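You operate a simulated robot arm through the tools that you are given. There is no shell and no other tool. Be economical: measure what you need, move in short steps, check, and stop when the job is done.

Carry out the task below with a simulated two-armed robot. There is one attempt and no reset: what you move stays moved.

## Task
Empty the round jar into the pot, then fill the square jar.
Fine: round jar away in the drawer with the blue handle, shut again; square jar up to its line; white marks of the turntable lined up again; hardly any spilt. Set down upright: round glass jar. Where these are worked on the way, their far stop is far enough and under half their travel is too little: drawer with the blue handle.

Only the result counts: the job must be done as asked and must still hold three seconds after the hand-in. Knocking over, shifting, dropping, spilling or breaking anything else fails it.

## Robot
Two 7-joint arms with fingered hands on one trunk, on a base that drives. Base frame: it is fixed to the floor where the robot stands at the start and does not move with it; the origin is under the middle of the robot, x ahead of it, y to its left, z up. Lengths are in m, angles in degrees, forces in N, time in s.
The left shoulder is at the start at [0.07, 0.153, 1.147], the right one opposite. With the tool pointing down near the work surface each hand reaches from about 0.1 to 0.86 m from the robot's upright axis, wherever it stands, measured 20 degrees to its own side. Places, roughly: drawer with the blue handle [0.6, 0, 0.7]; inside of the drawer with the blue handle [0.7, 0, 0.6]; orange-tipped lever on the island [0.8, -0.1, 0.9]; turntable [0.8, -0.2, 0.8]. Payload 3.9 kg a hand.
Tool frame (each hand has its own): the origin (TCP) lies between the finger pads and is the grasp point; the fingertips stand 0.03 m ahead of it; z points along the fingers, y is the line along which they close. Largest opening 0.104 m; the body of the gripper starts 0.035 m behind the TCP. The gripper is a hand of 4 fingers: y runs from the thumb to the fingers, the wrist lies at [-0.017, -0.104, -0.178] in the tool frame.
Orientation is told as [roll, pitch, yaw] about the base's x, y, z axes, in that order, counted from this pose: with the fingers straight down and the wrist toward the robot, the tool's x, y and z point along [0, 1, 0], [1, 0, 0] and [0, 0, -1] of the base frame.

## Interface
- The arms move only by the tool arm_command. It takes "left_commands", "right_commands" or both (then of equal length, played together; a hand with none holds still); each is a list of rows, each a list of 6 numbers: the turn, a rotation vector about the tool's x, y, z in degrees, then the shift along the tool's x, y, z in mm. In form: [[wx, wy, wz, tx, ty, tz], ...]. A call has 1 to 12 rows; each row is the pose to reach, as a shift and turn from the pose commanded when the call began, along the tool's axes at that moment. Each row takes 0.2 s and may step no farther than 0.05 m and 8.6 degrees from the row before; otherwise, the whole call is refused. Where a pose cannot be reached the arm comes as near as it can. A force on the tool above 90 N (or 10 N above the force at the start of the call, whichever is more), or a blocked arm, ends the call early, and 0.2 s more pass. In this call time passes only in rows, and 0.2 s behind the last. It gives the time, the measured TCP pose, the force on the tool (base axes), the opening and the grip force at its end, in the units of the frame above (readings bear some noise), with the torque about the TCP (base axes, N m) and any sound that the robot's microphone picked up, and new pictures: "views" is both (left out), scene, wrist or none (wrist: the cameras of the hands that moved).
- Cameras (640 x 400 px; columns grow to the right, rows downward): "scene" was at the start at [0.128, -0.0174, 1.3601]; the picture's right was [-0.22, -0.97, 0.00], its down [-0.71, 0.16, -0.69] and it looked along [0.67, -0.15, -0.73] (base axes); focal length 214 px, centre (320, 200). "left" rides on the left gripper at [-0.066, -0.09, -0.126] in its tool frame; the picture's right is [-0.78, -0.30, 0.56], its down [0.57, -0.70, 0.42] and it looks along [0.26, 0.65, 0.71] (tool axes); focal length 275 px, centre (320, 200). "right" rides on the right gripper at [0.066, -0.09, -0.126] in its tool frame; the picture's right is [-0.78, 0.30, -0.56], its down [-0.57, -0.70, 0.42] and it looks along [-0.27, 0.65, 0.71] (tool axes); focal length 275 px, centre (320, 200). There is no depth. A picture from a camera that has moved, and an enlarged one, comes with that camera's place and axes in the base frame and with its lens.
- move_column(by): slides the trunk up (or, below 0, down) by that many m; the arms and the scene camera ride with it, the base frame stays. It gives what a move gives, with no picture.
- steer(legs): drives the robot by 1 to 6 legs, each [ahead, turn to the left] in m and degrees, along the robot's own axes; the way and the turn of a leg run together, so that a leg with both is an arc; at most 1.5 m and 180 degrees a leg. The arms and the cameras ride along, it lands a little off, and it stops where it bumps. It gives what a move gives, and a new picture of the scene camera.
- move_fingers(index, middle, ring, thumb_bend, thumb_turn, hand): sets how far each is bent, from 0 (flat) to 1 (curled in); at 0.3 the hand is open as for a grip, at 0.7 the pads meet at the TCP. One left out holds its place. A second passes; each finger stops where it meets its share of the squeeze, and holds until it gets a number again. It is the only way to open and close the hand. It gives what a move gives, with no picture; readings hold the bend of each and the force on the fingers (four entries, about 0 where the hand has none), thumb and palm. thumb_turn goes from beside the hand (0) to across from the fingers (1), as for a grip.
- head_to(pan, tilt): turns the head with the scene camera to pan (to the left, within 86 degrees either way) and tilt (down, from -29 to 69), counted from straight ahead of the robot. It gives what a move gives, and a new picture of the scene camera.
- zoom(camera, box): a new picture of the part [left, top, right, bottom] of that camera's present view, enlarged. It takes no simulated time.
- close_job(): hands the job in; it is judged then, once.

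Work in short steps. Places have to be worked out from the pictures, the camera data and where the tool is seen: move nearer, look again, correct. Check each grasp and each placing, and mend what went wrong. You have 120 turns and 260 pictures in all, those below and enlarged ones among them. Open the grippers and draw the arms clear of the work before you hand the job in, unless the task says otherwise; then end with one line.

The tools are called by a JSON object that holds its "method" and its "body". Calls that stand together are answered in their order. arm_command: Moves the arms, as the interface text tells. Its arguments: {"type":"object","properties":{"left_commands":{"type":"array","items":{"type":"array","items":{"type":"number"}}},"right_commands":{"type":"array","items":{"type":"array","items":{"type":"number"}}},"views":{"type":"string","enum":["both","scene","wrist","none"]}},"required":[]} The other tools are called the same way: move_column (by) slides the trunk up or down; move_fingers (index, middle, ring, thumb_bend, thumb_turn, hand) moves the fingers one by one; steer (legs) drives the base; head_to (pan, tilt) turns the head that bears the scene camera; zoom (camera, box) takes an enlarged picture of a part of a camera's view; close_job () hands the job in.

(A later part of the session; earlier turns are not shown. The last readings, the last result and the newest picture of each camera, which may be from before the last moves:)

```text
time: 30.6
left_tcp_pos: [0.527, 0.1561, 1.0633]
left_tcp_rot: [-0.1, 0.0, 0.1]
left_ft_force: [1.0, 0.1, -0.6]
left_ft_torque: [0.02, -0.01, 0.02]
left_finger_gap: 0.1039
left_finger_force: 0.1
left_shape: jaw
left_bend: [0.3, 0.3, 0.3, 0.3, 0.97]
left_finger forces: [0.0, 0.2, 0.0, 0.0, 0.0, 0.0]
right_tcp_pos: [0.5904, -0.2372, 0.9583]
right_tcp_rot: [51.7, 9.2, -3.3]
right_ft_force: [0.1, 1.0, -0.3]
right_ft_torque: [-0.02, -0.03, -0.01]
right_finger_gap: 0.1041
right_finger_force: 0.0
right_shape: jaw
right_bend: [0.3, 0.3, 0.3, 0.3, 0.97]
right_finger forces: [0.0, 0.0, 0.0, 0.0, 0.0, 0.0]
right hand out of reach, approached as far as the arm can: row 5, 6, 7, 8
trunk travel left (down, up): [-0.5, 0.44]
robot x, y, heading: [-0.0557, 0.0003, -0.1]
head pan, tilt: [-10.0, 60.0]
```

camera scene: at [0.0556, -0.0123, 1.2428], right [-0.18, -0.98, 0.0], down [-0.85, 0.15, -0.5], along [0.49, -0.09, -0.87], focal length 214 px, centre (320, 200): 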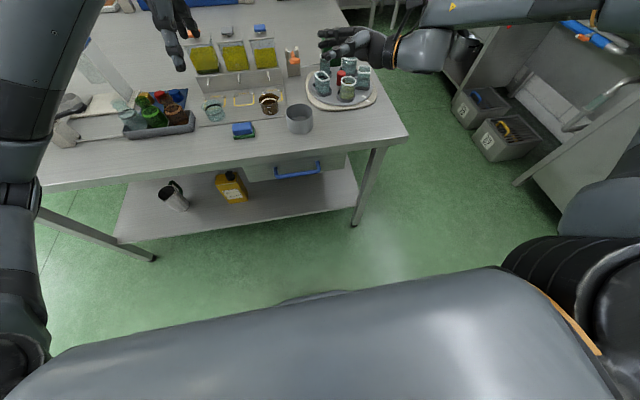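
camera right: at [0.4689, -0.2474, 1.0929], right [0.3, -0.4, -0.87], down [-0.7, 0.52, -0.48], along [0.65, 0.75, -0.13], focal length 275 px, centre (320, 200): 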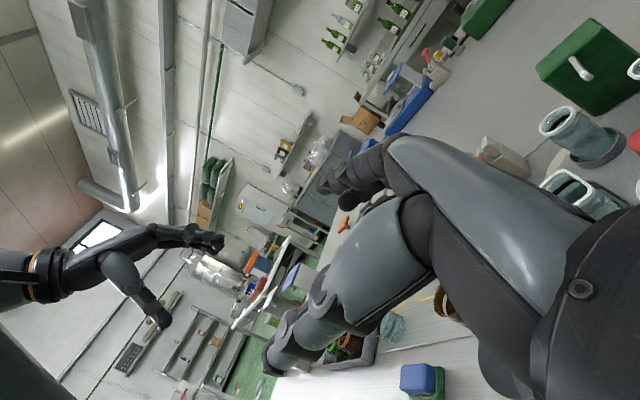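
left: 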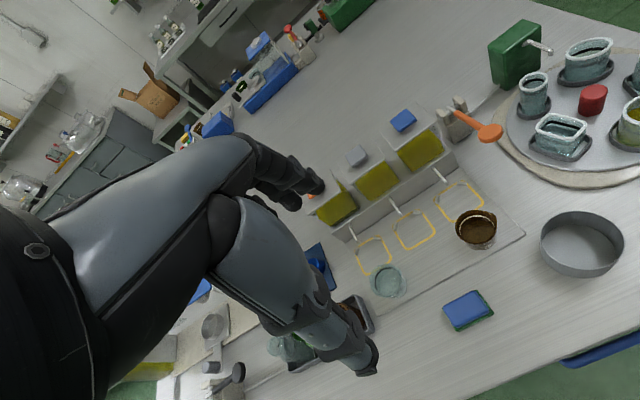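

I try unrolling at this x but higher up, well above the jars.

{"method": "arm_command", "body": {"right_commands": [[0, 0, 0, 31, -6, -25], [0, 0, 0, 62, -13, -49], [0, -8, 0, 77, -16, -62], [0, -16, 0, 77, -16, -62], [0, -24, 0, 77, -16, -62], [0, -32, 0, 77, -16, -62], [0, -40, 0, 77, -16, -62], [0, -48, 0, 77, -16, -62]], "views": "scene"}}

```text
time: 32.4
left_tcp_pos: [0.5259, 0.1593, 1.0625]
left_tcp_rot: [-0.3, -0.1, 0.0]
left_ft_force: [-0.3, 0.4, -0.4]
left_ft_torque: [-0.04, -0.04, -0.01]
left_finger_gap: 0.1037
left_finger_force: 0.1
left_shape: jaw
left_bend: [0.3, 0.3, 0.3, 0.3, 0.97]
left_finger forces: [0.0, 0.1, 0.0, 0.0, 0.0, 0.0]
right_tcp_pos: [0.6534, -0.2757, 1.1182]
right_tcp_rot: [34.5, 9.9, 11.7]
right_ft_force: [-0.5, 0.8, -2.3]
right_ft_torque: [0.02, -0.04, -0.05]
right_finger_gap: 0.1038
right_finger_force: 0.1
right_shape: jaw
right_bend: [0.3, 0.3, 0.3, 0.3, 0.97]
right_finger forces: [0.0, 0.0, 0.0, 0.0, 0.1, 0.1]
right hand out of reach, approached as far as the arm can: row 1, 2, 3, 4, 5, 6, 7, 8
trunk travel left (down, up): [-0.5, 0.44]
robot x, y, heading: [-0.0574, -0.005, -0.3]
head pan, tilt: [-10.0, 60.0]
camera scene: at [0.0554, -0.0068, 1.2428], right [-0.17, -0.98, 0.0], down [-0.85, 0.15, -0.5], along [0.49, -0.09, -0.87], focal length 214 px, centre (320, 200)
```

scene: 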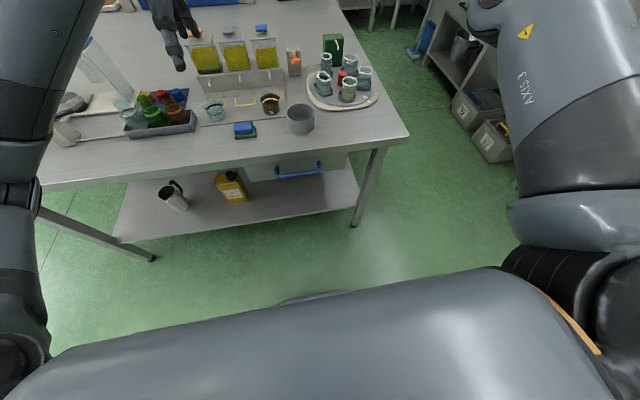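

The arm is up in an elbow-high posture like the one it started in. I keep unrolling to the default orientation here.

{"method": "arm_command", "body": {"right_commands": [[0, -8, 0, 1, -15, 4], [0, -16, 0, 2, -30, 8], [0, -24, 0, 3, -45, 12], [0, -32, 0, 4, -58, 15]], "views": "wrist"}}

```text
time: 33.4
left_tcp_pos: [0.5265, 0.1541, 1.0626]
left_tcp_rot: [-0.1, 0.0, 0.1]
left_ft_force: [0.2, 0.1, 0.6]
left_ft_torque: [0.01, 0.0, 0.0]
left_finger_gap: 0.1036
left_finger_force: 0.1
left_shape: jaw
left_bend: [0.3, 0.3, 0.3, 0.3, 0.97]
left_finger forces: [0.0, 0.0, 0.0, 0.0, 0.0, 0.1]
right_tcp_pos: [0.6603, -0.2995, 1.0979]
right_tcp_rot: [28.2, 3.8, 17.4]
right_ft_force: [-0.3, -0.4, 0.0]
right_ft_torque: [0.0, 0.0, 0.01]
right_finger_gap: 0.1043
right_finger_force: 0.1
right_shape: jaw
right_bend: [0.3, 0.3, 0.3, 0.3, 0.97]
right_finger forces: [0.1, 0.0, 0.0, 0.0, 0.0, 0.0]
right hand out of reach, approached as far as the arm can: row 1, 2, 3, 4
trunk travel left (down, up): [-0.5, 0.44]
robot x, y, heading: [-0.0576, -0.0032, 0.2]
head pan, tilt: [-10.0, 60.0]
camera right: at [0.5837, -0.3244, 1.2451], right [0.57, -0.81, 0.1], down [-0.62, -0.51, -0.6], along [0.54, 0.28, -0.8], focal length 275 px, centre (320, 200)
```

right: 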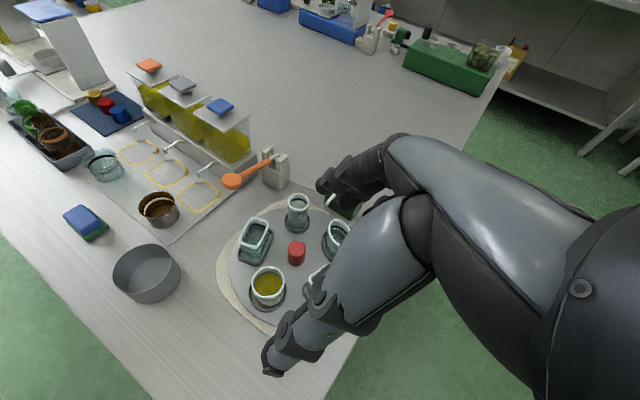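

The wrist is still at a limit in this elbow-high branch. I stretch the arm forward so the elbow can swing, and then unroll.

{"method": "arm_command", "body": {"right_commands": [[0, 0, 0, -12, 36, 0], [0, 0, 0, -24, 72, 0], [0, 0, 0, -36, 110, 0], [0, 0, 0, -48, 145, 0], [0, -8, 0, -48, 145, 0], [0, -16, 0, -48, 145, 0], [0, -24, 0, -48, 145, 0], [0, -28, 6, -48, 145, 0], [0, -28, 12, -48, 145, 0]], "views": "scene"}}

```text
time: 35.4
left_tcp_pos: [0.5259, 0.1545, 1.0633]
left_tcp_rot: [0.0, 0.1, 0.0]
left_ft_force: [-0.3, -0.3, 0.2]
left_ft_torque: [0.0, -0.02, -0.02]
left_finger_gap: 0.1038
left_finger_force: 0.0
left_shape: jaw
left_bend: [0.3, 0.3, 0.3, 0.3, 0.97]
left_finger forces: [0.0, 0.0, 0.0, 0.0, 0.1, 0.0]
right_tcp_pos: [0.7114, -0.3376, 0.9918]
right_tcp_rot: [15.1, -4.9, 18.6]
right_ft_force: [0.1, -0.3, 0.7]
right_ft_torque: [0.0, 0.0, 0.03]
right_finger_gap: 0.1042
right_finger_force: 0.1
right_shape: jaw
right_bend: [0.3, 0.3, 0.3, 0.3, 0.97]
right_finger forces: [0.0, 0.0, 0.0, 0.0, 0.0, 0.0]
right hand out of reach, approached as far as the arm can: row 1, 2, 3, 4, 5, 6, 7, 8, 9
trunk travel left (down, up): [-0.5, 0.44]
robot x, y, heading: [-0.0582, 0.0016, -0.1]
head pan, tilt: [-10.0, 60.0]
camera scene: at [0.055, -0.0112, 1.2428], right [-0.18, -0.98, 0.0], down [-0.85, 0.15, -0.5], along [0.49, -0.09, -0.87], focal length 214 px, centre (320, 200)
```

scene: 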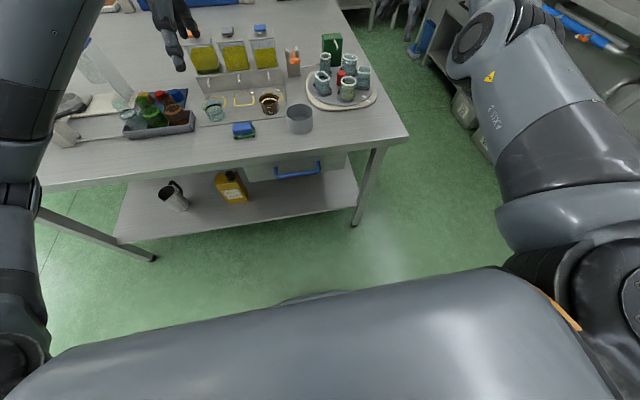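

Roll is down to 15° and still improving. I continue toward the default orientation while raising the hand.

{"method": "arm_command", "body": {"right_commands": [[1.3, -4, 5, 8, -10, -15], [2.5, -8, 9, 15, -20, -30], [4, -12, 14, 22, -30, -45], [5, -15, 18.6, 30, -42, -58]], "views": "none"}}

{"method": "arm_command", "body": {"right_commands": [[0, 0, 0, 0, -20, 0], [0, 0, 0, 0, -40, 0]], "views": "scene"}}

```text
time: 36.4
left_tcp_pos: [0.5258, 0.1545, 1.0635]
left_tcp_rot: [0.1, -0.1, -0.1]
left_ft_force: [0.1, -0.6, -0.8]
left_ft_torque: [0.0, -0.02, 0.01]
left_finger_gap: 0.1039
left_finger_force: 0.1
left_shape: jaw
left_bend: [0.3, 0.3, 0.3, 0.3, 0.97]
left_finger forces: [0.0, 0.0, 0.1, 0.0, 0.0, 0.1]
right_tcp_pos: [0.7118, -0.336, 0.9918]
right_tcp_rot: [15.1, -4.8, 18.7]
right_ft_force: [0.9, -0.1, -0.3]
right_ft_torque: [0.02, 0.0, 0.01]
right_finger_gap: 0.1037
right_finger_force: 0.0
right_shape: jaw
right_bend: [0.3, 0.3, 0.3, 0.3, 0.97]
right_finger forces: [0.0, 0.0, 0.0, 0.0, 0.0, 0.0]
right hand out of reach, approached as far as the arm can: row 1, 2, 3, 4
trunk travel left (down, up): [-0.5, 0.44]
robot x, y, heading: [-0.0599, -0.0009, 0.1]
head pan, tilt: [-10.0, 60.0]
```

```text
time: 37.0
left_tcp_pos: [0.5262, 0.1539, 1.0644]
left_tcp_rot: [0.0, 0.1, 0.0]
left_ft_force: [0.9, -0.1, -0.2]
left_ft_torque: [0.01, -0.01, 0.01]
left_finger_gap: 0.1037
left_finger_force: 0.1
left_shape: jaw
left_bend: [0.3, 0.3, 0.3, 0.3, 0.97]
left_finger forces: [0.1, 0.1, 0.0, 0.1, 0.0, 0.1]
right_tcp_pos: [0.6982, -0.3673, 1.0034]
right_tcp_rot: [15.2, -4.8, 18.6]
right_ft_force: [-0.9, 0.6, 0.0]
right_ft_torque: [0.02, 0.0, 0.01]
right_finger_gap: 0.1039
right_finger_force: 0.0
right_shape: jaw
right_bend: [0.3, 0.3, 0.3, 0.3, 0.97]
right_finger forces: [0.0, 0.0, 0.0, 0.0, 0.1, 0.0]
right hand out of reach, approached as far as the arm can: row 1, 2
trunk travel left (down, up): [-0.5, 0.44]
robot x, y, heading: [-0.0604, 0.0015, -0.2]
head pan, tilt: [-10.0, 60.0]
camera scene: at [0.0548, -0.0117, 1.2428], right [-0.18, -0.98, 0.0], down [-0.85, 0.15, -0.5], along [0.49, -0.09, -0.87], focal length 214 px, centre (320, 200)
```

scene: 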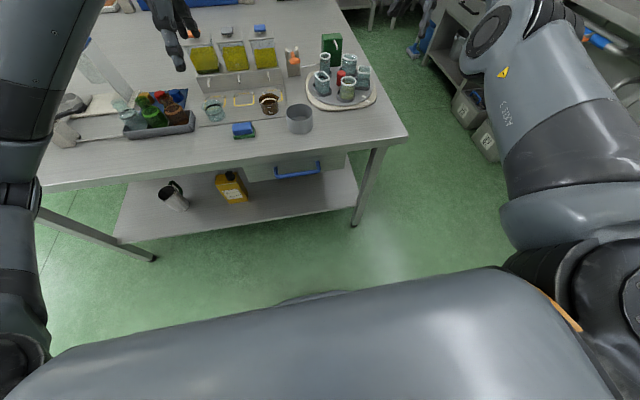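

I draw the hand out to the right, away from the table, to let the elbow swing outwards as at the start.

{"method": "arm_command", "body": {"right_commands": [[0, 0, 0, -15, -36, -6], [0, 0, 0, -30, -72, -12], [0, 0, 0, -45, -108, -18], [0, 0, 0, -60, -144, -24], [0, 0, 0, -75, -180, -30], [0, 0, 0, -90, -216, -36], [0, 0, 0, -105, -250, -40], [0, -8, 5, -105, -250, -40], [0, -15, 10, -105, -250, -40]], "views": "scene"}}

```text
refused: row 8 steps farther than a row can; nothing moved
```

{"method": "arm_command", "body": {"right_commands": [[0, 0, 0, -15, -36, -6], [0, 0, 0, -30, -72, -12], [0, 0, 0, -45, -108, -18], [0, 0, 0, -60, -144, -24], [0, 0, 0, -75, -180, -30], [0, 0, 0, -90, -216, -36], [0, 0, 0, -105, -250, -40], [0, -6, 4, -105, -250, -40], [0, -12, 8, -105, -250, -40]], "views": "scene"}}

```text
time: 39.0
left_tcp_pos: [0.5272, 0.1559, 1.0623]
left_tcp_rot: [0.0, 0.2, 0.1]
left_ft_force: [0.3, 0.2, -0.8]
left_ft_torque: [-0.08, 0.03, -0.03]
left_finger_gap: 0.1038
left_finger_force: 0.0
left_shape: jaw
left_bend: [0.3, 0.3, 0.3, 0.3, 0.97]
left_finger forces: [0.0, 0.0, 0.0, 0.1, 0.0, 0.0]
right_tcp_pos: [0.6208, -0.5598, 1.0154]
right_tcp_rot: [7.1, -8.4, 13.0]
right_ft_force: [0.9, -0.3, 1.1]
right_ft_torque: [0.01, 0.03, 0.0]
right_finger_gap: 0.1036
right_finger_force: 0.0
right_shape: jaw
right_bend: [0.3, 0.3, 0.3, 0.3, 0.97]
right_finger forces: [0.0, 0.0, 0.0, 0.0, 0.1, 0.0]
right hand out of reach, approached as far as the arm can: row 1, 2, 3, 4, 5, 6, 7, 8, 9
trunk travel left (down, up): [-0.5, 0.44]
robot x, y, heading: [-0.0664, -0.0021, 0.3]
head pan, tilt: [-10.0, 60.0]
camera scene: at [0.0583, -0.0102, 1.2425], right [-0.17, -0.98, 0.0], down [-0.85, 0.15, -0.5], along [0.49, -0.09, -0.87], focal length 214 px, centre (320, 200)
```

scene: 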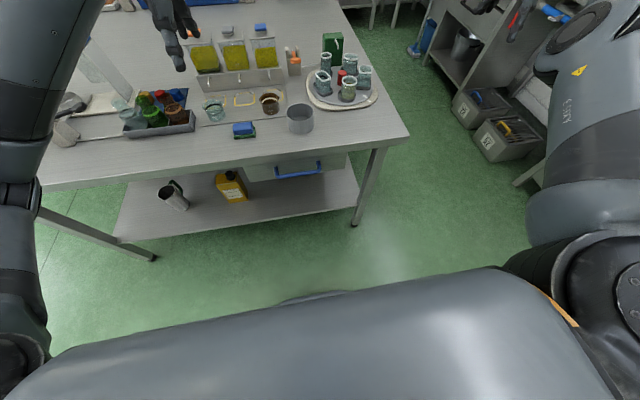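

Better. I keep drawing it back over the aisle and lower it so the elbow can come down.

{"method": "arm_command", "body": {"right_commands": [[0, 0, 0, 0, -30, 14], [0, 0, 0, -2, -60, 28], [0, 0, 0, -4, -90, 42], [0, 0, 0, -8, -120, 56], [0, 0, 0, -10, -150, 70], [0, 0, 0, -12, -180, 84], [0, 0, 0, -15, -220, 100], [0, -5, 5, -15, -220, 100], [4, -7, 10, -15, -220, 100], [8, -7, 13, -15, -220, 100]], "views": "scene"}}

```text
time: 41.2
left_tcp_pos: [0.5288, 0.157, 1.0602]
left_tcp_rot: [-0.1, 0.2, 0.2]
left_ft_force: [1.3, 0.4, -0.9]
left_ft_torque: [-0.05, 0.03, 0.0]
left_finger_gap: 0.1038
left_finger_force: 0.0
left_shape: jaw
left_bend: [0.3, 0.3, 0.3, 0.3, 0.97]
left_finger forces: [0.0, 0.0, 0.0, 0.0, 0.0, 0.0]
right_tcp_pos: [0.574, -0.6514, 0.9223]
right_tcp_rot: [3.6, -3.2, 2.8]
right_ft_force: [1.2, -0.9, -0.1]
right_ft_torque: [0.03, 0.02, 0.03]
right_finger_gap: 0.1041
right_finger_force: 0.1
right_shape: jaw
right_bend: [0.3, 0.3, 0.3, 0.3, 0.97]
right_finger forces: [0.0, 0.0, 0.1, 0.0, 0.0, 0.1]
right hand out of reach, approached as far as the arm can: row 1, 2, 3, 4, 5, 6, 7, 8, 9, 10
trunk travel left (down, up): [-0.5, 0.44]
robot x, y, heading: [-0.056, -0.0002, -0.2]
head pan, tilt: [-10.0, 60.0]
camera scene: at [0.0587, -0.0096, 1.2425], right [-0.17, -0.98, 0.0], down [-0.85, 0.15, -0.5], along [0.49, -0.09, -0.87], focal length 214 px, centre (320, 200)
```

scene: 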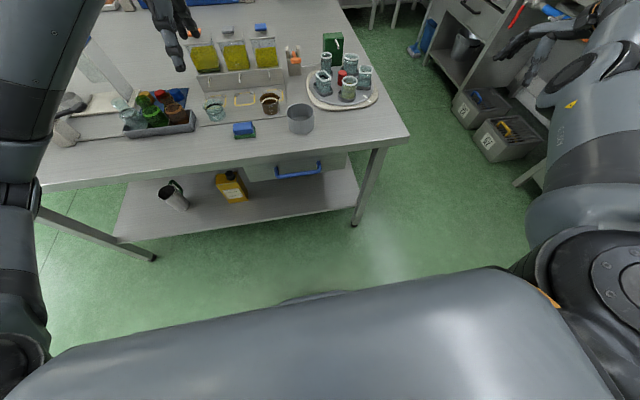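

Orientation is nearly default now. I pull the hand straight back toward the robot.

{"method": "arm_command", "body": {"right_commands": [[0, 0, 0, 15, -30, 0], [0, 0, 0, 30, -60, 0], [0, 0, 0, 45, -90, 0], [0, 0, 0, 60, -120, 0], [0, 0, 0, 75, -150, 0], [0, 0, 0, 90, -180, 0], [0, 0, 0, 105, -200, 0]], "views": "scene"}}

```text
time: 42.8
left_tcp_pos: [0.5271, 0.1544, 1.0633]
left_tcp_rot: [0.0, 0.0, 0.0]
left_ft_force: [0.3, 0.1, -0.3]
left_ft_torque: [-0.03, 0.0, 0.0]
left_finger_gap: 0.1036
left_finger_force: 0.1
left_shape: jaw
left_bend: [0.3, 0.3, 0.3, 0.3, 0.97]
left_finger forces: [0.0, 0.1, 0.1, 0.0, 0.1, 0.0]
right_tcp_pos: [0.5493, -0.6692, 0.9377]
right_tcp_rot: [3.9, -3.4, 2.8]
right_ft_force: [-0.3, 0.2, 0.2]
right_ft_torque: [-0.02, -0.02, -0.03]
right_finger_gap: 0.1041
right_finger_force: 0.0
right_shape: jaw
right_bend: [0.3, 0.3, 0.3, 0.3, 0.97]
right_finger forces: [0.0, 0.0, 0.0, 0.0, 0.0, 0.1]
right hand out of reach, approached as far as the arm can: row 1, 2, 3, 4, 5, 6, 7
trunk travel left (down, up): [-0.5, 0.44]
robot x, y, heading: [-0.0607, -0.0002, -0.0]
head pan, tilt: [-10.0, 60.0]
camera scene: at [0.0555, -0.0112, 1.2428], right [-0.17, -0.98, 0.0], down [-0.85, 0.15, -0.5], along [0.49, -0.09, -0.87], focal length 214 px, centre (320, 200)
```

scene: 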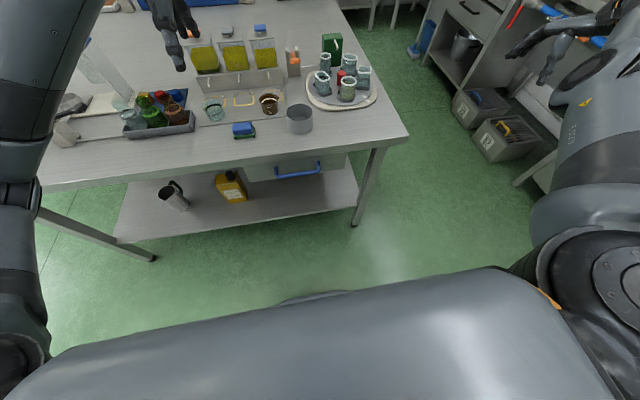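

I look at the arm itself with the head to understand its posture.

{"method": "head_to", "body": {"pan": -60, "tilt": 35}}

```text
time: 44.0
left_tcp_pos: [0.5265, 0.1536, 1.0629]
left_tcp_rot: [0.0, 0.0, 0.1]
left_ft_force: [-0.8, -0.1, 0.1]
left_ft_torque: [-0.02, -0.02, 0.02]
left_finger_gap: 0.1038
left_finger_force: 0.1
left_shape: jaw
left_bend: [0.3, 0.3, 0.3, 0.3, 0.97]
left_finger forces: [0.1, 0.0, 0.0, 0.0, 0.0, 0.0]
right_tcp_pos: [0.5492, -0.668, 0.9362]
right_tcp_rot: [3.9, -3.4, 2.7]
right_ft_force: [-0.1, -0.4, -0.5]
right_ft_torque: [-0.01, 0.0, 0.02]
right_finger_gap: 0.1038
right_finger_force: 0.0
right_shape: jaw
right_bend: [0.3, 0.3, 0.3, 0.3, 0.97]
right_finger forces: [0.0, 0.0, 0.0, 0.1, 0.0, 0.0]
trunk travel left (down, up): [-0.5, 0.44]
robot x, y, heading: [-0.0576, -0.0006, -0.3]
head pan, tilt: [-60.0, 35.0]
camera scene: at [0.034, -0.0758, 1.277], right [-0.87, -0.5, 0.0], down [-0.29, 0.5, -0.82], along [0.41, -0.71, -0.57], focal length 214 px, centre (320, 200)
```

scene: 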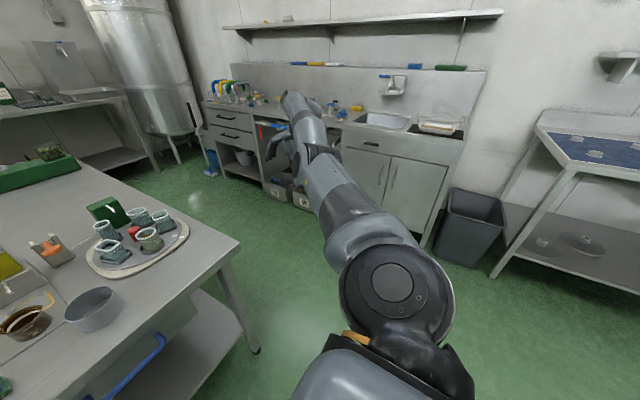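

The upper arm is stretched out with the wrist over-bent. I pitch the fingers forward to ease the wrist while pulling the hand back.

{"method": "arm_command", "body": {"right_commands": [[-8, 0, 0, 10, -10, 5], [-16, 0, 0, 20, -25, 10], [-24, 0, 0, 30, -45, 15], [-32, 0, 0, 40, -65, 20], [-40, 0, 0, 50, -85, 25], [-48, 0, 0, 60, -105, 30], [-56, 0, 0, 70, -125, 40], [-64, 0, 0, 80, -150, 50], [-64, 0, 0, 90, -180, 55], [-64, 0, 0, 100, -210, 60]], "views": "scene"}}

```text
time: 46.2
left_tcp_pos: [0.5261, 0.1543, 1.0642]
left_tcp_rot: [0.0, 0.0, -0.1]
left_ft_force: [-0.3, 0.2, -0.6]
left_ft_torque: [0.01, -0.02, -0.02]
left_finger_gap: 0.1038
left_finger_force: 0.1
left_shape: jaw
left_bend: [0.3, 0.3, 0.3, 0.3, 0.97]
left_finger forces: [0.0, 0.0, 0.0, 0.0, 0.0, 0.0]
right_tcp_pos: [0.3319, -0.582, 0.8703]
right_tcp_rot: [9.3, -67.2, -5.8]
right_ft_force: [-0.2, 0.1, 0.1]
right_ft_torque: [0.01, -0.06, 0.0]
right_finger_gap: 0.104
right_finger_force: 0.0
right_shape: jaw
right_bend: [0.3, 0.3, 0.3, 0.3, 0.97]
right_finger forces: [0.0, 0.0, 0.0, 0.0, 0.0, 0.0]
right hand out of reach, approached as far as the arm can: row 1, 2, 3, 4
trunk travel left (down, up): [-0.5, 0.44]
robot x, y, heading: [-0.0612, 0.0025, -0.0]
head pan, tilt: [-60.0, 35.0]
camera scene: at [0.0337, -0.076, 1.2771], right [-0.87, -0.5, 0.0], down [-0.29, 0.5, -0.82], along [0.41, -0.71, -0.57], focal length 214 px, centre (320, 200)
```

scene: 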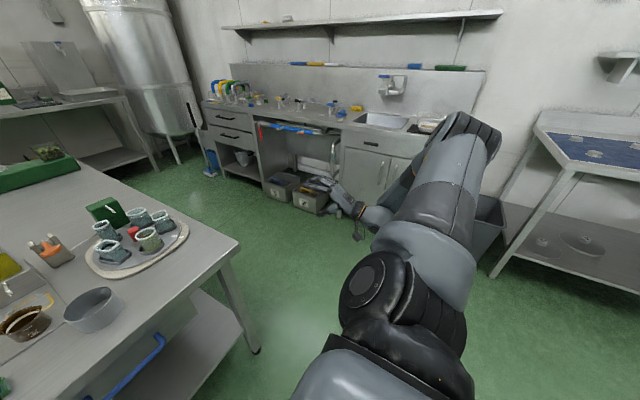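

Freed. Now I pitch the hand back down to default, rising a bit.

{"method": "arm_command", "body": {"right_commands": [[8, 0, 0, 0, 14, -4], [16, 0, 0, 0, 28, -8], [24, 0, 0, 0, 42, -12], [32, 0, 0, 0, 56, -16], [40, 0, 0, 0, 70, -20], [48, 0, 0, 0, 84, -24], [56, 0, 0, 0, 98, -30], [64, 0, 0, 0, 110, -40]], "views": "scene"}}

```text
time: 48.0
left_tcp_pos: [0.5258, 0.1536, 1.0637]
left_tcp_rot: [0.0, -0.1, 0.0]
left_ft_force: [-0.6, 0.3, -0.8]
left_ft_torque: [0.0, -0.02, -0.02]
left_finger_gap: 0.1034
left_finger_force: 0.1
left_shape: jaw
left_bend: [0.3, 0.3, 0.3, 0.3, 0.97]
left_finger forces: [0.0, 0.0, 0.0, 0.0, 0.0, 0.0]
right_tcp_pos: [0.3449, -0.5871, 0.9703]
right_tcp_rot: [3.7, -11.3, 2.1]
right_ft_force: [0.5, -0.2, 0.5]
right_ft_torque: [0.0, 0.0, 0.01]
right_finger_gap: 0.1042
right_finger_force: 0.0
right_shape: jaw
right_bend: [0.3, 0.3, 0.3, 0.3, 0.97]
right_finger forces: [0.0, 0.0, 0.1, 0.1, 0.1, 0.1]
right hand out of reach, approached as far as the arm can: row 8
trunk travel left (down, up): [-0.5, 0.44]
robot x, y, heading: [-0.0578, 0.0, -0.3]
head pan, tilt: [-60.0, 35.0]
camera scene: at [0.0341, -0.076, 1.277], right [-0.87, -0.5, 0.0], down [-0.29, 0.5, -0.82], along [0.41, -0.71, -0.57], focal length 214 px, centre (320, 200)
```

scene: 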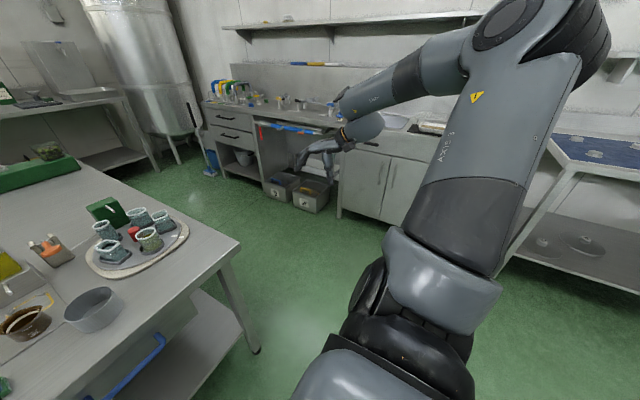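

This elbow-high posture matches the start. I bring the hand over toward the table to its ready place and check that it's reachable.

{"method": "arm_command", "body": {"right_commands": [[0, 0, 0, 40, 10, -8], [0, 0, 0, 80, 20, -16], [4, 0, 0, 120, 30, -24], [8, 0, 0, 160, 45, -30], [11, -2, 1, 200, 60, -30], [11, -4, 2, 240, 80, -30], [11, -4, 2, 280, 95, -30], [11, -4, 2, 310, 110, -30]], "views": "scene"}}

```text
time: 49.8
left_tcp_pos: [0.5275, 0.1527, 1.0633]
left_tcp_rot: [-0.1, 0.2, -0.1]
left_ft_force: [-1.0, -0.2, -0.4]
left_ft_torque: [0.02, 0.01, -0.02]
left_finger_gap: 0.1036
left_finger_force: 0.0
left_shape: jaw
left_bend: [0.3, 0.3, 0.3, 0.3, 0.97]
left_finger forces: [0.0, 0.0, 0.0, 0.0, 0.0, 0.0]
right_tcp_pos: [0.425, -0.436, 0.8797]
right_tcp_rot: [7.1, -5.0, 3.5]
right_ft_force: [-0.1, -1.2, 0.6]
right_ft_torque: [0.02, 0.0, 0.0]
right_finger_gap: 0.1043
right_finger_force: 0.1
right_shape: jaw
right_bend: [0.3, 0.3, 0.3, 0.3, 0.97]
right_finger forces: [0.0, 0.0, 0.0, 0.0, 0.0, 0.0]
right hand out of reach, approached as far as the arm can: row 1, 2, 3, 4, 5, 6, 7, 8
trunk travel left (down, up): [-0.5, 0.44]
robot x, y, heading: [-0.0599, 0.0041, 0.1]
head pan, tilt: [-60.0, 35.0]
camera scene: at [0.035, -0.0755, 1.277], right [-0.87, -0.5, 0.0], down [-0.29, 0.5, -0.82], along [0.41, -0.71, -0.57], focal length 214 px, centre (320, 200)
```

scene: 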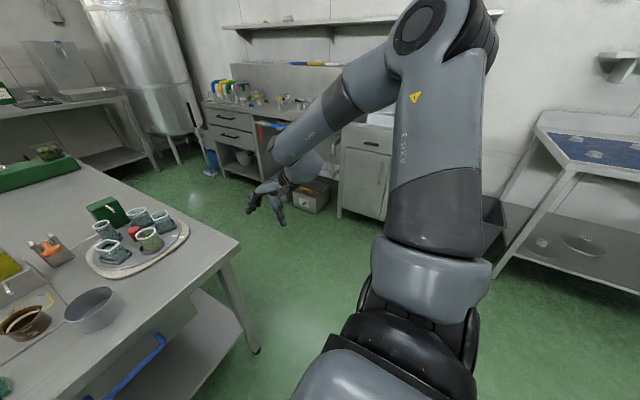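

I try going up and inward to the pose equivalent to the start, (0.40, −0.28, 1.10).

{"method": "arm_command", "body": {"right_commands": [[0, 0, 0, 0, 0, -40], [0, -3, 0, 0, 0, -80], [2, -6, 0, 10, -5, -120], [4, -6, -2, 30, -10, -160], [5, -6, -3, 60, -15, -190], [5, -6, -3, 95, -20, -215], [5, -6, -3, 130, -25, -220]], "views": "scene"}}

```text
time: 51.4
left_tcp_pos: [0.5252, 0.1533, 1.0625]
left_tcp_rot: [0.0, 0.0, 0.0]
left_ft_force: [-0.6, 0.1, 0.1]
left_ft_torque: [0.02, -0.01, -0.04]
left_finger_gap: 0.1038
left_finger_force: 0.1
left_shape: jaw
left_bend: [0.3, 0.3, 0.3, 0.3, 0.97]
left_finger forces: [0.1, 0.1, 0.0, 0.1, 0.1, 0.1]
right_tcp_pos: [0.4327, -0.4489, 0.9212]
right_tcp_rot: [7.4, -7.7, 6.1]
right_ft_force: [0.0, -0.2, 0.9]
right_ft_torque: [0.0, -0.06, 0.02]
right_finger_gap: 0.104
right_finger_force: 0.1
right_shape: jaw
right_bend: [0.3, 0.3, 0.3, 0.3, 0.97]
right_finger forces: [0.1, 0.1, 0.0, 0.0, 0.0, 0.1]
right hand out of reach, approached as far as the arm can: row 1, 2, 3, 4, 5, 6, 7
trunk travel left (down, up): [-0.5, 0.44]
robot x, y, heading: [-0.0585, 0.0003, 0.1]
head pan, tilt: [-60.0, 35.0]
camera scene: at [0.0338, -0.0758, 1.2771], right [-0.87, -0.5, 0.0], down [-0.29, 0.5, -0.82], along [0.41, -0.71, -0.57], focal length 214 px, centre (320, 200)
```

scene: 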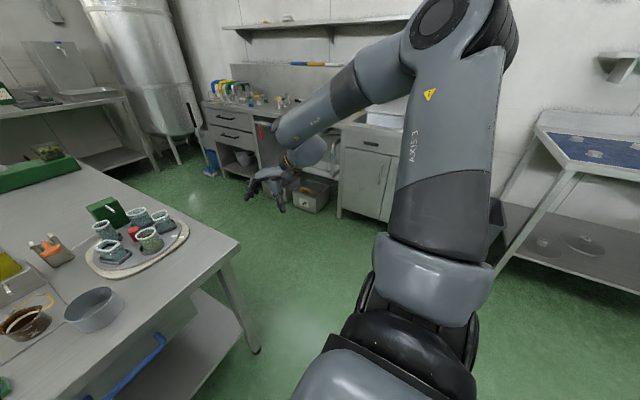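

The wrist limit comes from this elbow posture. I try forcing the elbow down: fingers forward and up while raising the hand high.

{"method": "arm_command", "body": {"right_commands": [[-8, 0, 0, 5, 0, -20], [-16, 0, 0, 15, 0, -45], [-24, 0, 0, 25, 0, -75], [-32, 0, 0, 35, 0, -110], [-40, 0, 0, 45, 0, -145], [-48, 0, 0, 55, 0, -180], [-56, 0, 0, 65, 0, -215], [-64, 0, 0, 75, 0, -250], [-72, 0, 0, 85, 0, -285], [-80, 0, 0, 95, 0, -320], [-88, 0, 0, 105, 0, -350], [-96, 0, 0, 115, 0, -380]], "views": "scene"}}

```text
time: 54.0
left_tcp_pos: [0.5286, 0.1556, 1.0625]
left_tcp_rot: [-0.1, 0.0, 0.1]
left_ft_force: [0.7, 0.5, -0.9]
left_ft_torque: [-0.04, 0.06, -0.01]
left_finger_gap: 0.1038
left_finger_force: 0.0
left_shape: jaw
left_bend: [0.3, 0.3, 0.3, 0.3, 0.97]
left_finger forces: [0.0, 0.1, 0.0, 0.1, 0.1, 0.0]
right_tcp_pos: [0.3729, -0.3884, 1.3079]
right_tcp_rot: [152.1, -74.5, -146.0]
right_ft_force: [-0.4, 0.7, 0.1]
right_ft_torque: [-0.01, -0.03, 0.03]
right_finger_gap: 0.1038
right_finger_force: 0.0
right_shape: jaw
right_bend: [0.3, 0.3, 0.3, 0.3, 0.97]
right_finger forces: [0.1, 0.0, 0.0, 0.0, 0.0, 0.1]
right hand out of reach, approached as far as the arm can: row 6, 7, 8, 9, 10
trunk travel left (down, up): [-0.5, 0.44]
robot x, y, heading: [-0.0593, 0.0, -0.0]
head pan, tilt: [-60.0, 35.0]
camera scene: at [0.0354, -0.0739, 1.277], right [-0.87, -0.5, 0.0], down [-0.29, 0.5, -0.82], along [0.41, -0.71, -0.57], focal length 214 px, centre (320, 200)
```

scene: 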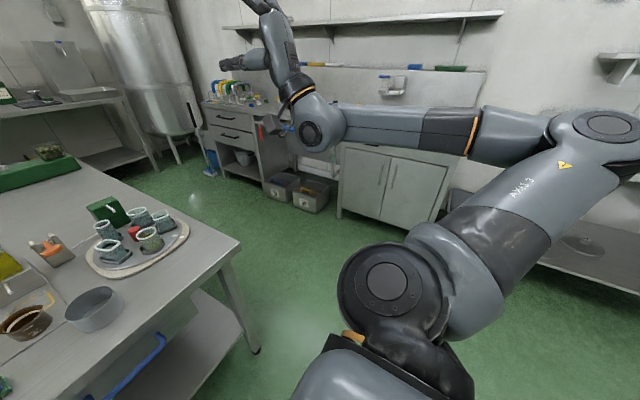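

The elbow is out to the side at shoulder height now. I pitch the hand down again toward (0.42, −0.3, 1.15).

{"method": "arm_command", "body": {"right_commands": [[8, 0, 0, 7, -12, 1], [16, 0, 0, 14, -24, 2], [24, 0, 0, 21, -36, 3], [32, 0, 0, 28, -48, 4], [40, 0, 0, 35, -60, 5], [48, 0, 0, 42, -72, 6], [56, 0, 0, 49, -84, 7], [64, 0, 0, 56, -96, 8], [72, 0, 0, 63, -108, 9], [80, 0, 0, 70, -120, 10], [88, 0, 0, 77, -132, 10], [96, 0, 0, 80, -145, 10]], "views": "scene"}}

```text
time: 56.6
left_tcp_pos: [0.5268, 0.1537, 1.0628]
left_tcp_rot: [0.0, 0.2, 0.0]
left_ft_force: [0.2, 0.7, -0.3]
left_ft_torque: [-0.02, -0.03, -0.02]
left_finger_gap: 0.1039
left_finger_force: 0.0
left_shape: jaw
left_bend: [0.3, 0.3, 0.3, 0.3, 0.97]
left_finger forces: [0.0, 0.0, 0.0, 0.0, 0.0, 0.0]
right_tcp_pos: [0.4028, -0.2884, 1.1801]
right_tcp_rot: [7.3, -7.5, 6.0]
right_ft_force: [0.6, -1.0, -0.3]
right_ft_torque: [0.0, 0.02, 0.0]
right_finger_gap: 0.1039
right_finger_force: 0.1
right_shape: jaw
right_bend: [0.3, 0.3, 0.3, 0.3, 0.97]
right_finger forces: [0.0, 0.1, 0.0, 0.1, 0.1, 0.0]
right hand out of reach, approached as far as the arm can: row 2, 3, 4
trunk travel left (down, up): [-0.5, 0.44]
robot x, y, heading: [-0.0595, 0.0003, -0.2]
head pan, tilt: [-60.0, 35.0]
camera scene: at [0.0354, -0.0758, 1.2769], right [-0.87, -0.5, 0.0], down [-0.29, 0.5, -0.82], along [0.41, -0.71, -0.57], focal length 214 px, centre (320, 200)
```

scene: 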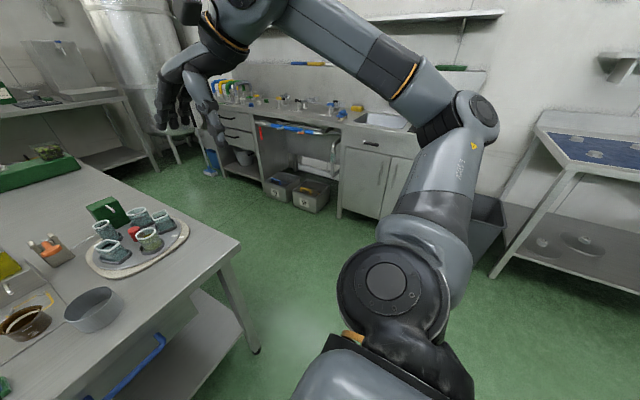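

Good posture recovered. I now move to hover above the round jar with the default orientation, head back on the table.

{"method": "arm_command", "body": {"right_commands": [[1, -1, 1, 3, 31, 24], [2, -2, 2, 7, 63, 48], [3, -3, 3, 10, 95, 71], [4, -4, 4, 14, 126, 95], [5, -5, 5, 17, 158, 119], [6, -6, 5.5, 21, 190, 142], [7, -7, 6, 25, 221, 166], [7.5, -7.3, 6, 28, 253, 190]], "views": "wrist"}}

{"method": "head_to", "body": {"pan": -14, "tilt": 45}}

```text
time: 58.4
left_tcp_pos: [0.5283, 0.1549, 1.0617]
left_tcp_rot: [-0.1, 0.1, 0.0]
left_ft_force: [-0.1, 0.3, 0.4]
left_ft_torque: [-0.02, -0.01, 0.04]
left_finger_gap: 0.104
left_finger_force: 0.0
left_shape: jaw
left_bend: [0.3, 0.3, 0.3, 0.3, 0.97]
left_finger forces: [0.0, 0.0, 0.0, 0.0, 0.0, 0.0]
right_tcp_pos: [0.6728, -0.2033, 1.031]
right_tcp_rot: [0.3, 0.2, 0.5]
right_ft_force: [0.0, 0.5, 0.1]
right_ft_torque: [0.0, -0.02, 0.02]
right_finger_gap: 0.1039
right_finger_force: 0.2
right_shape: jaw
right_bend: [0.3, 0.3, 0.3, 0.3, 0.97]
right_finger forces: [0.0, 0.0, 0.0, 0.0, 0.0, 0.0]
trunk travel left (down, up): [-0.5, 0.44]
robot x, y, heading: [-0.0584, 0.0012, -0.0]
head pan, tilt: [-60.0, 35.0]
camera right: at [0.5822, -0.1387, 1.1576], right [0.31, -0.78, 0.55], down [-0.7, -0.58, -0.42], along [0.65, -0.26, -0.72], focal length 275 px, centre (320, 200)
```

right: 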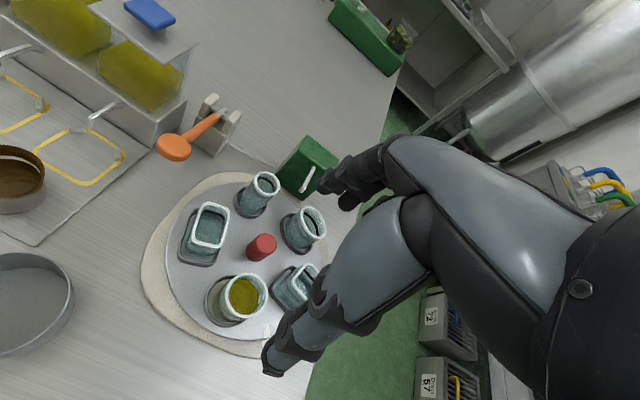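

```text
time: 59.5
left_tcp_pos: [0.5266, 0.1542, 1.0632]
left_tcp_rot: [0.0, 0.0, 0.0]
left_ft_force: [-0.3, 0.2, 0.0]
left_ft_torque: [0.0, -0.02, -0.02]
left_finger_gap: 0.1037
left_finger_force: 0.1
left_shape: jaw
left_bend: [0.3, 0.3, 0.3, 0.3, 0.97]
left_finger forces: [0.0, 0.0, 0.0, 0.0, 0.0, 0.1]
right_tcp_pos: [0.6699, -0.2044, 1.0326]
right_tcp_rot: [0.4, 0.2, 0.4]
right_ft_force: [-0.3, 0.2, -0.7]
right_ft_torque: [-0.03, 0.04, -0.01]
right_finger_gap: 0.1036
right_finger_force: 0.0
right_shape: jaw
right_bend: [0.3, 0.3, 0.3, 0.3, 0.97]
right_finger forces: [0.1, 0.0, 0.1, 0.0, 0.0, 0.0]
trunk travel left (down, up): [-0.5, 0.44]
robot x, y, heading: [-0.0566, -0.0011, 0.0]
head pan, tilt: [-14.0, 45.0]
camera scene: at [0.0688, -0.0193, 1.2623], right [-0.24, -0.97, 0.0], down [-0.69, 0.17, -0.71], along [0.69, -0.17, -0.71], focal length 214 px, centre (320, 200)
```

scene: 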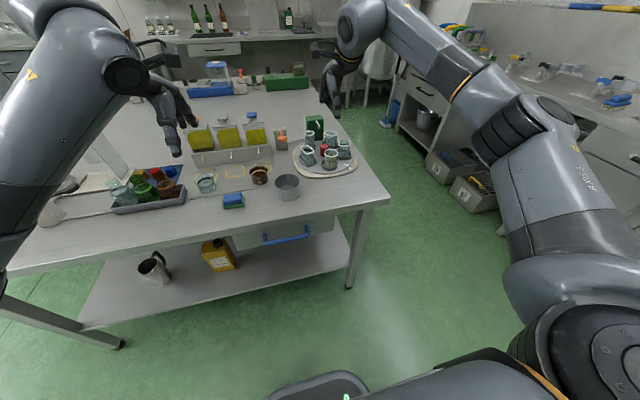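

I narrow the hand to about 0.075 m and check the gap before lowering.

{"method": "move_fingers", "body": {"hand": "right", "index": 0.4, "middle": 0.4, "ring": 0.4, "thumb_bend": 0.4, "thumb_turn": 1}}

{"method": "arm_command", "body": {"right_commands": [[0, 0, 0, -2, 2, 30], [0, 0, 0, -5, 4, 60], [0, 0, 0, -7, 5, 90]], "views": "both"}}

{"method": "zoom", "body": {"camera": "left", "box": [420, 0, 640, 160]}}

```text
time: 60.5
left_tcp_pos: [0.526, 0.1531, 1.0634]
left_tcp_rot: [0.1, 0.1, 0.0]
left_ft_force: [0.2, -0.1, -0.2]
left_ft_torque: [-0.01, -0.04, -0.01]
left_finger_gap: 0.1038
left_finger_force: 0.0
left_shape: jaw
left_bend: [0.3, 0.3, 0.3, 0.3, 0.97]
left_finger forces: [0.0, 0.0, 0.0, 0.0, 0.0, 0.0]
right_tcp_pos: [0.6709, -0.2043, 1.0323]
right_tcp_rot: [0.4, 0.1, 0.5]
right_ft_force: [-0.1, -0.1, -0.1]
right_ft_torque: [-0.02, -0.02, -0.03]
right_finger_gap: 0.0801
right_finger_force: 0.0
right_shape: fingers
right_bend: [0.4, 0.4, 0.4, 0.4, 0.99]
right_finger forces: [0.0, 0.1, 0.0, 0.0, 0.1, 0.0]
trunk travel left (down, up): [-0.5, 0.44]
robot x, y, heading: [-0.0602, 0.0022, -0.4]
head pan, tilt: [-14.0, 45.0]
```

```text
time: 61.3
left_tcp_pos: [0.5264, 0.154, 1.0629]
left_tcp_rot: [0.1, 0.0, 0.0]
left_ft_force: [-0.4, -0.4, -0.1]
left_ft_torque: [0.0, 0.02, 0.01]
left_finger_gap: 0.1037
left_finger_force: 0.1
left_shape: jaw
left_bend: [0.3, 0.3, 0.3, 0.3, 0.97]
left_finger forces: [0.0, 0.1, 0.0, 0.0, 0.1, 0.0]
right_tcp_pos: [0.6758, -0.2129, 0.9404]
right_tcp_rot: [0.4, 0.3, 0.5]
right_ft_force: [-0.4, -0.5, -0.5]
right_ft_torque: [-0.01, -0.02, 0.0]
right_finger_gap: 0.08
right_finger_force: 0.0
right_shape: fingers
right_bend: [0.4, 0.4, 0.4, 0.4, 0.99]
right_finger forces: [0.0, 0.1, 0.0, 0.0, 0.0, 0.1]
trunk travel left (down, up): [-0.5, 0.44]
robot x, y, heading: [-0.0612, 0.0011, -0.2]
head pan, tilt: [-14.0, 45.0]
camera scene: at [0.0693, -0.0196, 1.2622], right [-0.24, -0.97, 0.0], down [-0.69, 0.17, -0.71], along [0.69, -0.17, -0.71], focal length 214 px, centre (320, 200)
camera right: at [0.5844, -0.1486, 1.0667], right [0.3, -0.78, 0.55], down [-0.7, -0.58, -0.43], along [0.65, -0.25, -0.72], focal length 275 px, centre (320, 200)
```

scene: 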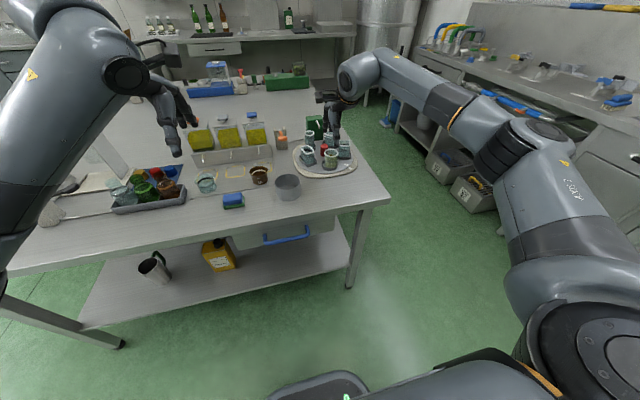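
right: 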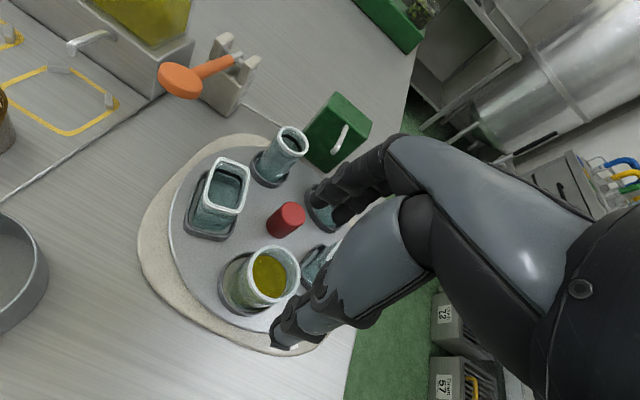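

```text
2.50 times, centred on (530, 80) of left
camera zoom: at [0.4366, 0.0864, 1.1896], right [-0.3, -0.78, -0.56], down [-0.7, 0.57, -0.42], along [0.65, 0.26, -0.71], focal length 688 px, centre (-205, 500)
```

zoom: 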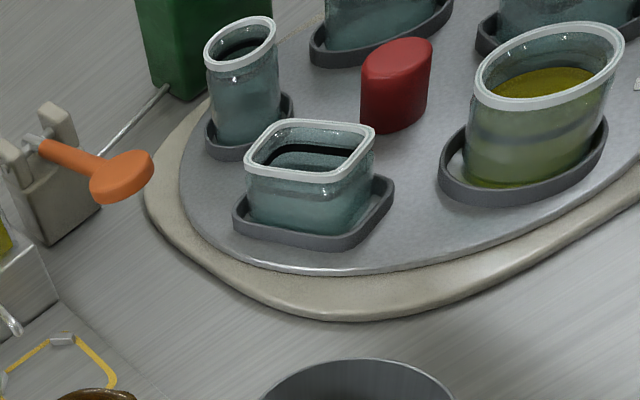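

Jar refined to (0.674, −0.209), rim z 0.861. I align to (0.672, −0.207) and descend halfway, watching forces.

{"method": "arm_command", "body": {"right_commands": [[0, 0, 0, 6, -4, 0], [0, 0, 0, 6, -4, 20], [0, 0, 0, 6, -4, 40], [0, 0, 0, 6, -4, 55]], "views": "wrist"}}

{"method": "zoom", "body": {"camera": "left", "box": [480, 0, 640, 120]}}

```text
time: 62.3
left_tcp_pos: [0.5268, 0.1538, 1.0621]
left_tcp_rot: [0.0, 0.0, 0.0]
left_ft_force: [-0.1, 0.2, 0.1]
left_ft_torque: [0.01, -0.02, -0.02]
left_finger_gap: 0.104
left_finger_force: 0.0
left_shape: jaw
left_bend: [0.3, 0.3, 0.3, 0.3, 0.97]
left_finger forces: [0.0, 0.0, 0.0, 0.1, 0.1, 0.0]
right_tcp_pos: [0.6703, -0.2063, 0.8859]
right_tcp_rot: [0.3, 0.1, 0.5]
right_ft_force: [0.9, -0.1, 0.2]
right_ft_torque: [0.01, -0.05, -0.03]
right_finger_gap: 0.0798
right_finger_force: 0.1
right_shape: fingers
right_bend: [0.4, 0.4, 0.4, 0.4, 0.99]
right_finger forces: [0.0, 0.0, 0.0, 0.0, 0.1, 0.0]
trunk travel left (down, up): [-0.5, 0.44]
robot x, y, heading: [-0.0619, 0.0027, -0.1]
head pan, tilt: [-14.0, 45.0]
camera right: at [0.5797, -0.142, 1.0121], right [0.3, -0.78, 0.55], down [-0.7, -0.58, -0.43], along [0.65, -0.26, -0.72], focal length 275 px, centre (320, 200)
```

right: 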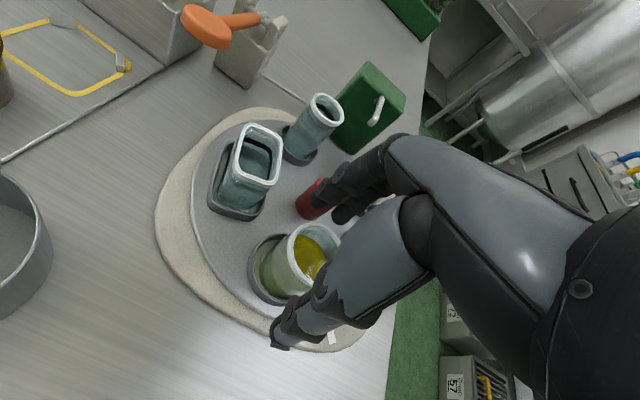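

```text
3.33 times, centred on (560, 60) of left
camera zoom: at [0.4364, 0.0867, 1.1896], right [-0.3, -0.78, -0.56], down [-0.7, 0.57, -0.42], along [0.65, 0.26, -0.71], focal length 918 px, centre (-480, 667)
```

zoom: 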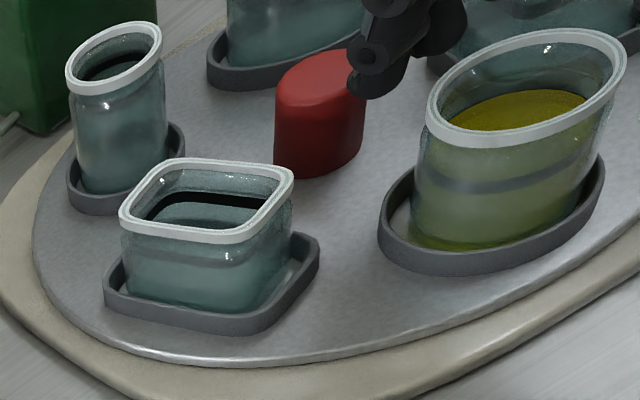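

The index tip works out at about x=0.71, between jar and knob. I descend the remaining 36 mm.

{"method": "arm_command", "body": {"right_commands": [[0, 0, 0, 0, 0, 12], [0, 0, 0, 0, 0, 24], [0, 0, 0, 0, 0, 37]], "views": "wrist"}}

{"method": "zoom", "body": {"camera": "left", "box": [480, 0, 640, 120]}}

```text
time: 63.1
left_tcp_pos: [0.5259, 0.153, 1.0627]
left_tcp_rot: [0.0, 0.0, 0.0]
left_ft_force: [0.3, -0.2, -0.1]
left_ft_torque: [0.02, 0.01, 0.0]
left_finger_gap: 0.1041
left_finger_force: 0.0
left_shape: jaw
left_bend: [0.3, 0.3, 0.3, 0.3, 0.97]
left_finger forces: [0.0, 0.0, 0.0, 0.1, 0.0, 0.1]
right_tcp_pos: [0.6708, -0.2049, 0.8482]
right_tcp_rot: [0.4, 0.2, 0.5]
right_ft_force: [0.3, -1.2, -0.1]
right_ft_torque: [0.01, -0.01, -0.02]
right_finger_gap: 0.08
right_finger_force: 0.0
right_shape: fingers
right_bend: [0.4, 0.4, 0.4, 0.4, 0.99]
right_finger forces: [0.0, 0.1, 0.0, 0.0, 0.0, 0.0]
trunk travel left (down, up): [-0.5, 0.44]
robot x, y, heading: [-0.06, -0.0022, -0.2]
head pan, tilt: [-14.0, 45.0]
camera right: at [0.5798, -0.1404, 0.9752], right [0.3, -0.78, 0.55], down [-0.7, -0.58, -0.43], along [0.65, -0.25, -0.72], focal length 275 px, centre (320, 200)
```

right: 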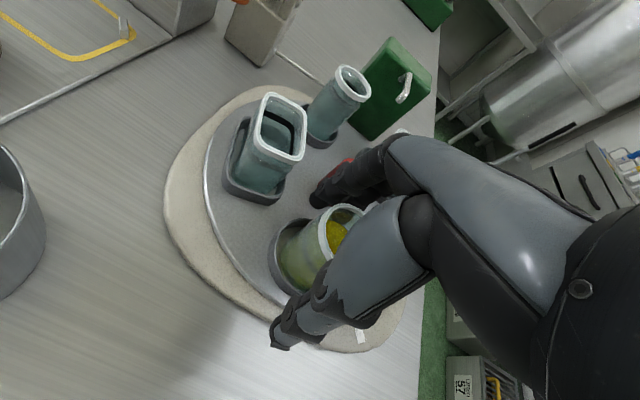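

```text
3.33 times, centred on (560, 60) of left
camera zoom: at [0.4363, 0.0868, 1.1896], right [-0.3, -0.78, -0.56], down [-0.7, 0.57, -0.42], along [0.65, 0.26, -0.71], focal length 918 px, centre (-480, 667)
```

zoom: 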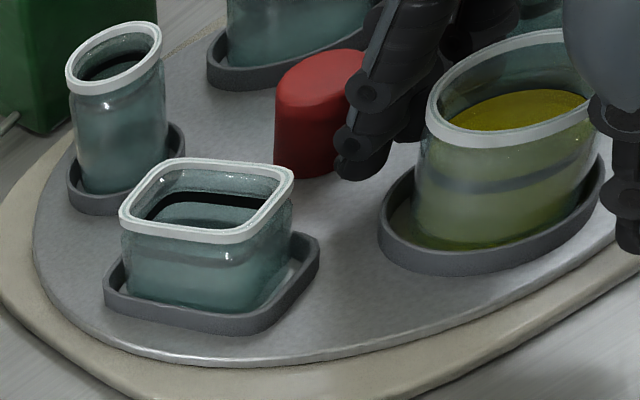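

Fingers and thumb straddle the jar cleanly. I close the grip.

{"method": "move_fingers", "body": {"hand": "right", "index": 0.7, "middle": 0.7, "ring": 0.7, "thumb_bend": 0.7}}

{"method": "zoom", "body": {"camera": "left", "box": [480, 0, 640, 120]}}

```text
time: 64.1
left_tcp_pos: [0.5269, 0.155, 1.0627]
left_tcp_rot: [-0.1, 0.1, -0.1]
left_ft_force: [0.7, 0.4, 0.0]
left_ft_torque: [-0.03, 0.01, 0.03]
left_finger_gap: 0.1038
left_finger_force: 0.1
left_shape: jaw
left_bend: [0.3, 0.3, 0.3, 0.3, 0.97]
left_finger forces: [0.0, 0.1, 0.0, 0.1, 0.1, 0.1]
right_tcp_pos: [0.6732, -0.2042, 0.8494]
right_tcp_rot: [0.5, -0.1, 0.5]
right_ft_force: [19.6, 2.3, 8.9]
right_ft_torque: [-0.03, -0.66, 0.25]
right_finger_gap: 0.037
right_finger_force: 20.3
right_shape: fingers
right_bend: [0.53, 0.51, 0.6, 0.62, 1.0]
right_finger forces: [10.5, 10.3, 9.9, 0.0, 9.9, 0.0]
trunk travel left (down, up): [-0.5, 0.44]
robot x, y, heading: [-0.0603, 0.0034, 0.2]
head pan, tilt: [-14.0, 45.0]
```

```text
3.33 times, centred on (560, 60) of left
camera zoom: at [0.438, 0.0874, 1.189], right [-0.3, -0.78, -0.56], down [-0.7, 0.57, -0.42], along [0.65, 0.26, -0.72], focal length 918 px, centre (-480, 667)
```

zoom: 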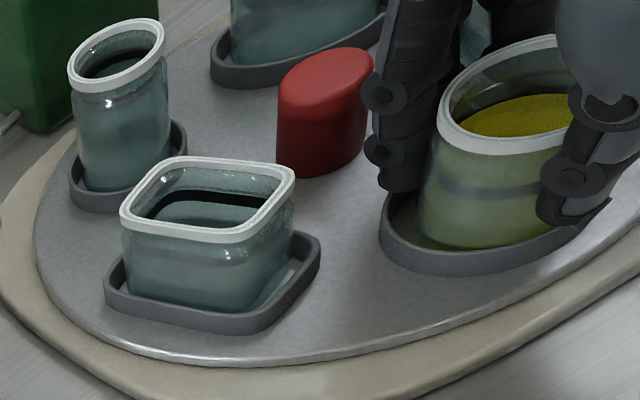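

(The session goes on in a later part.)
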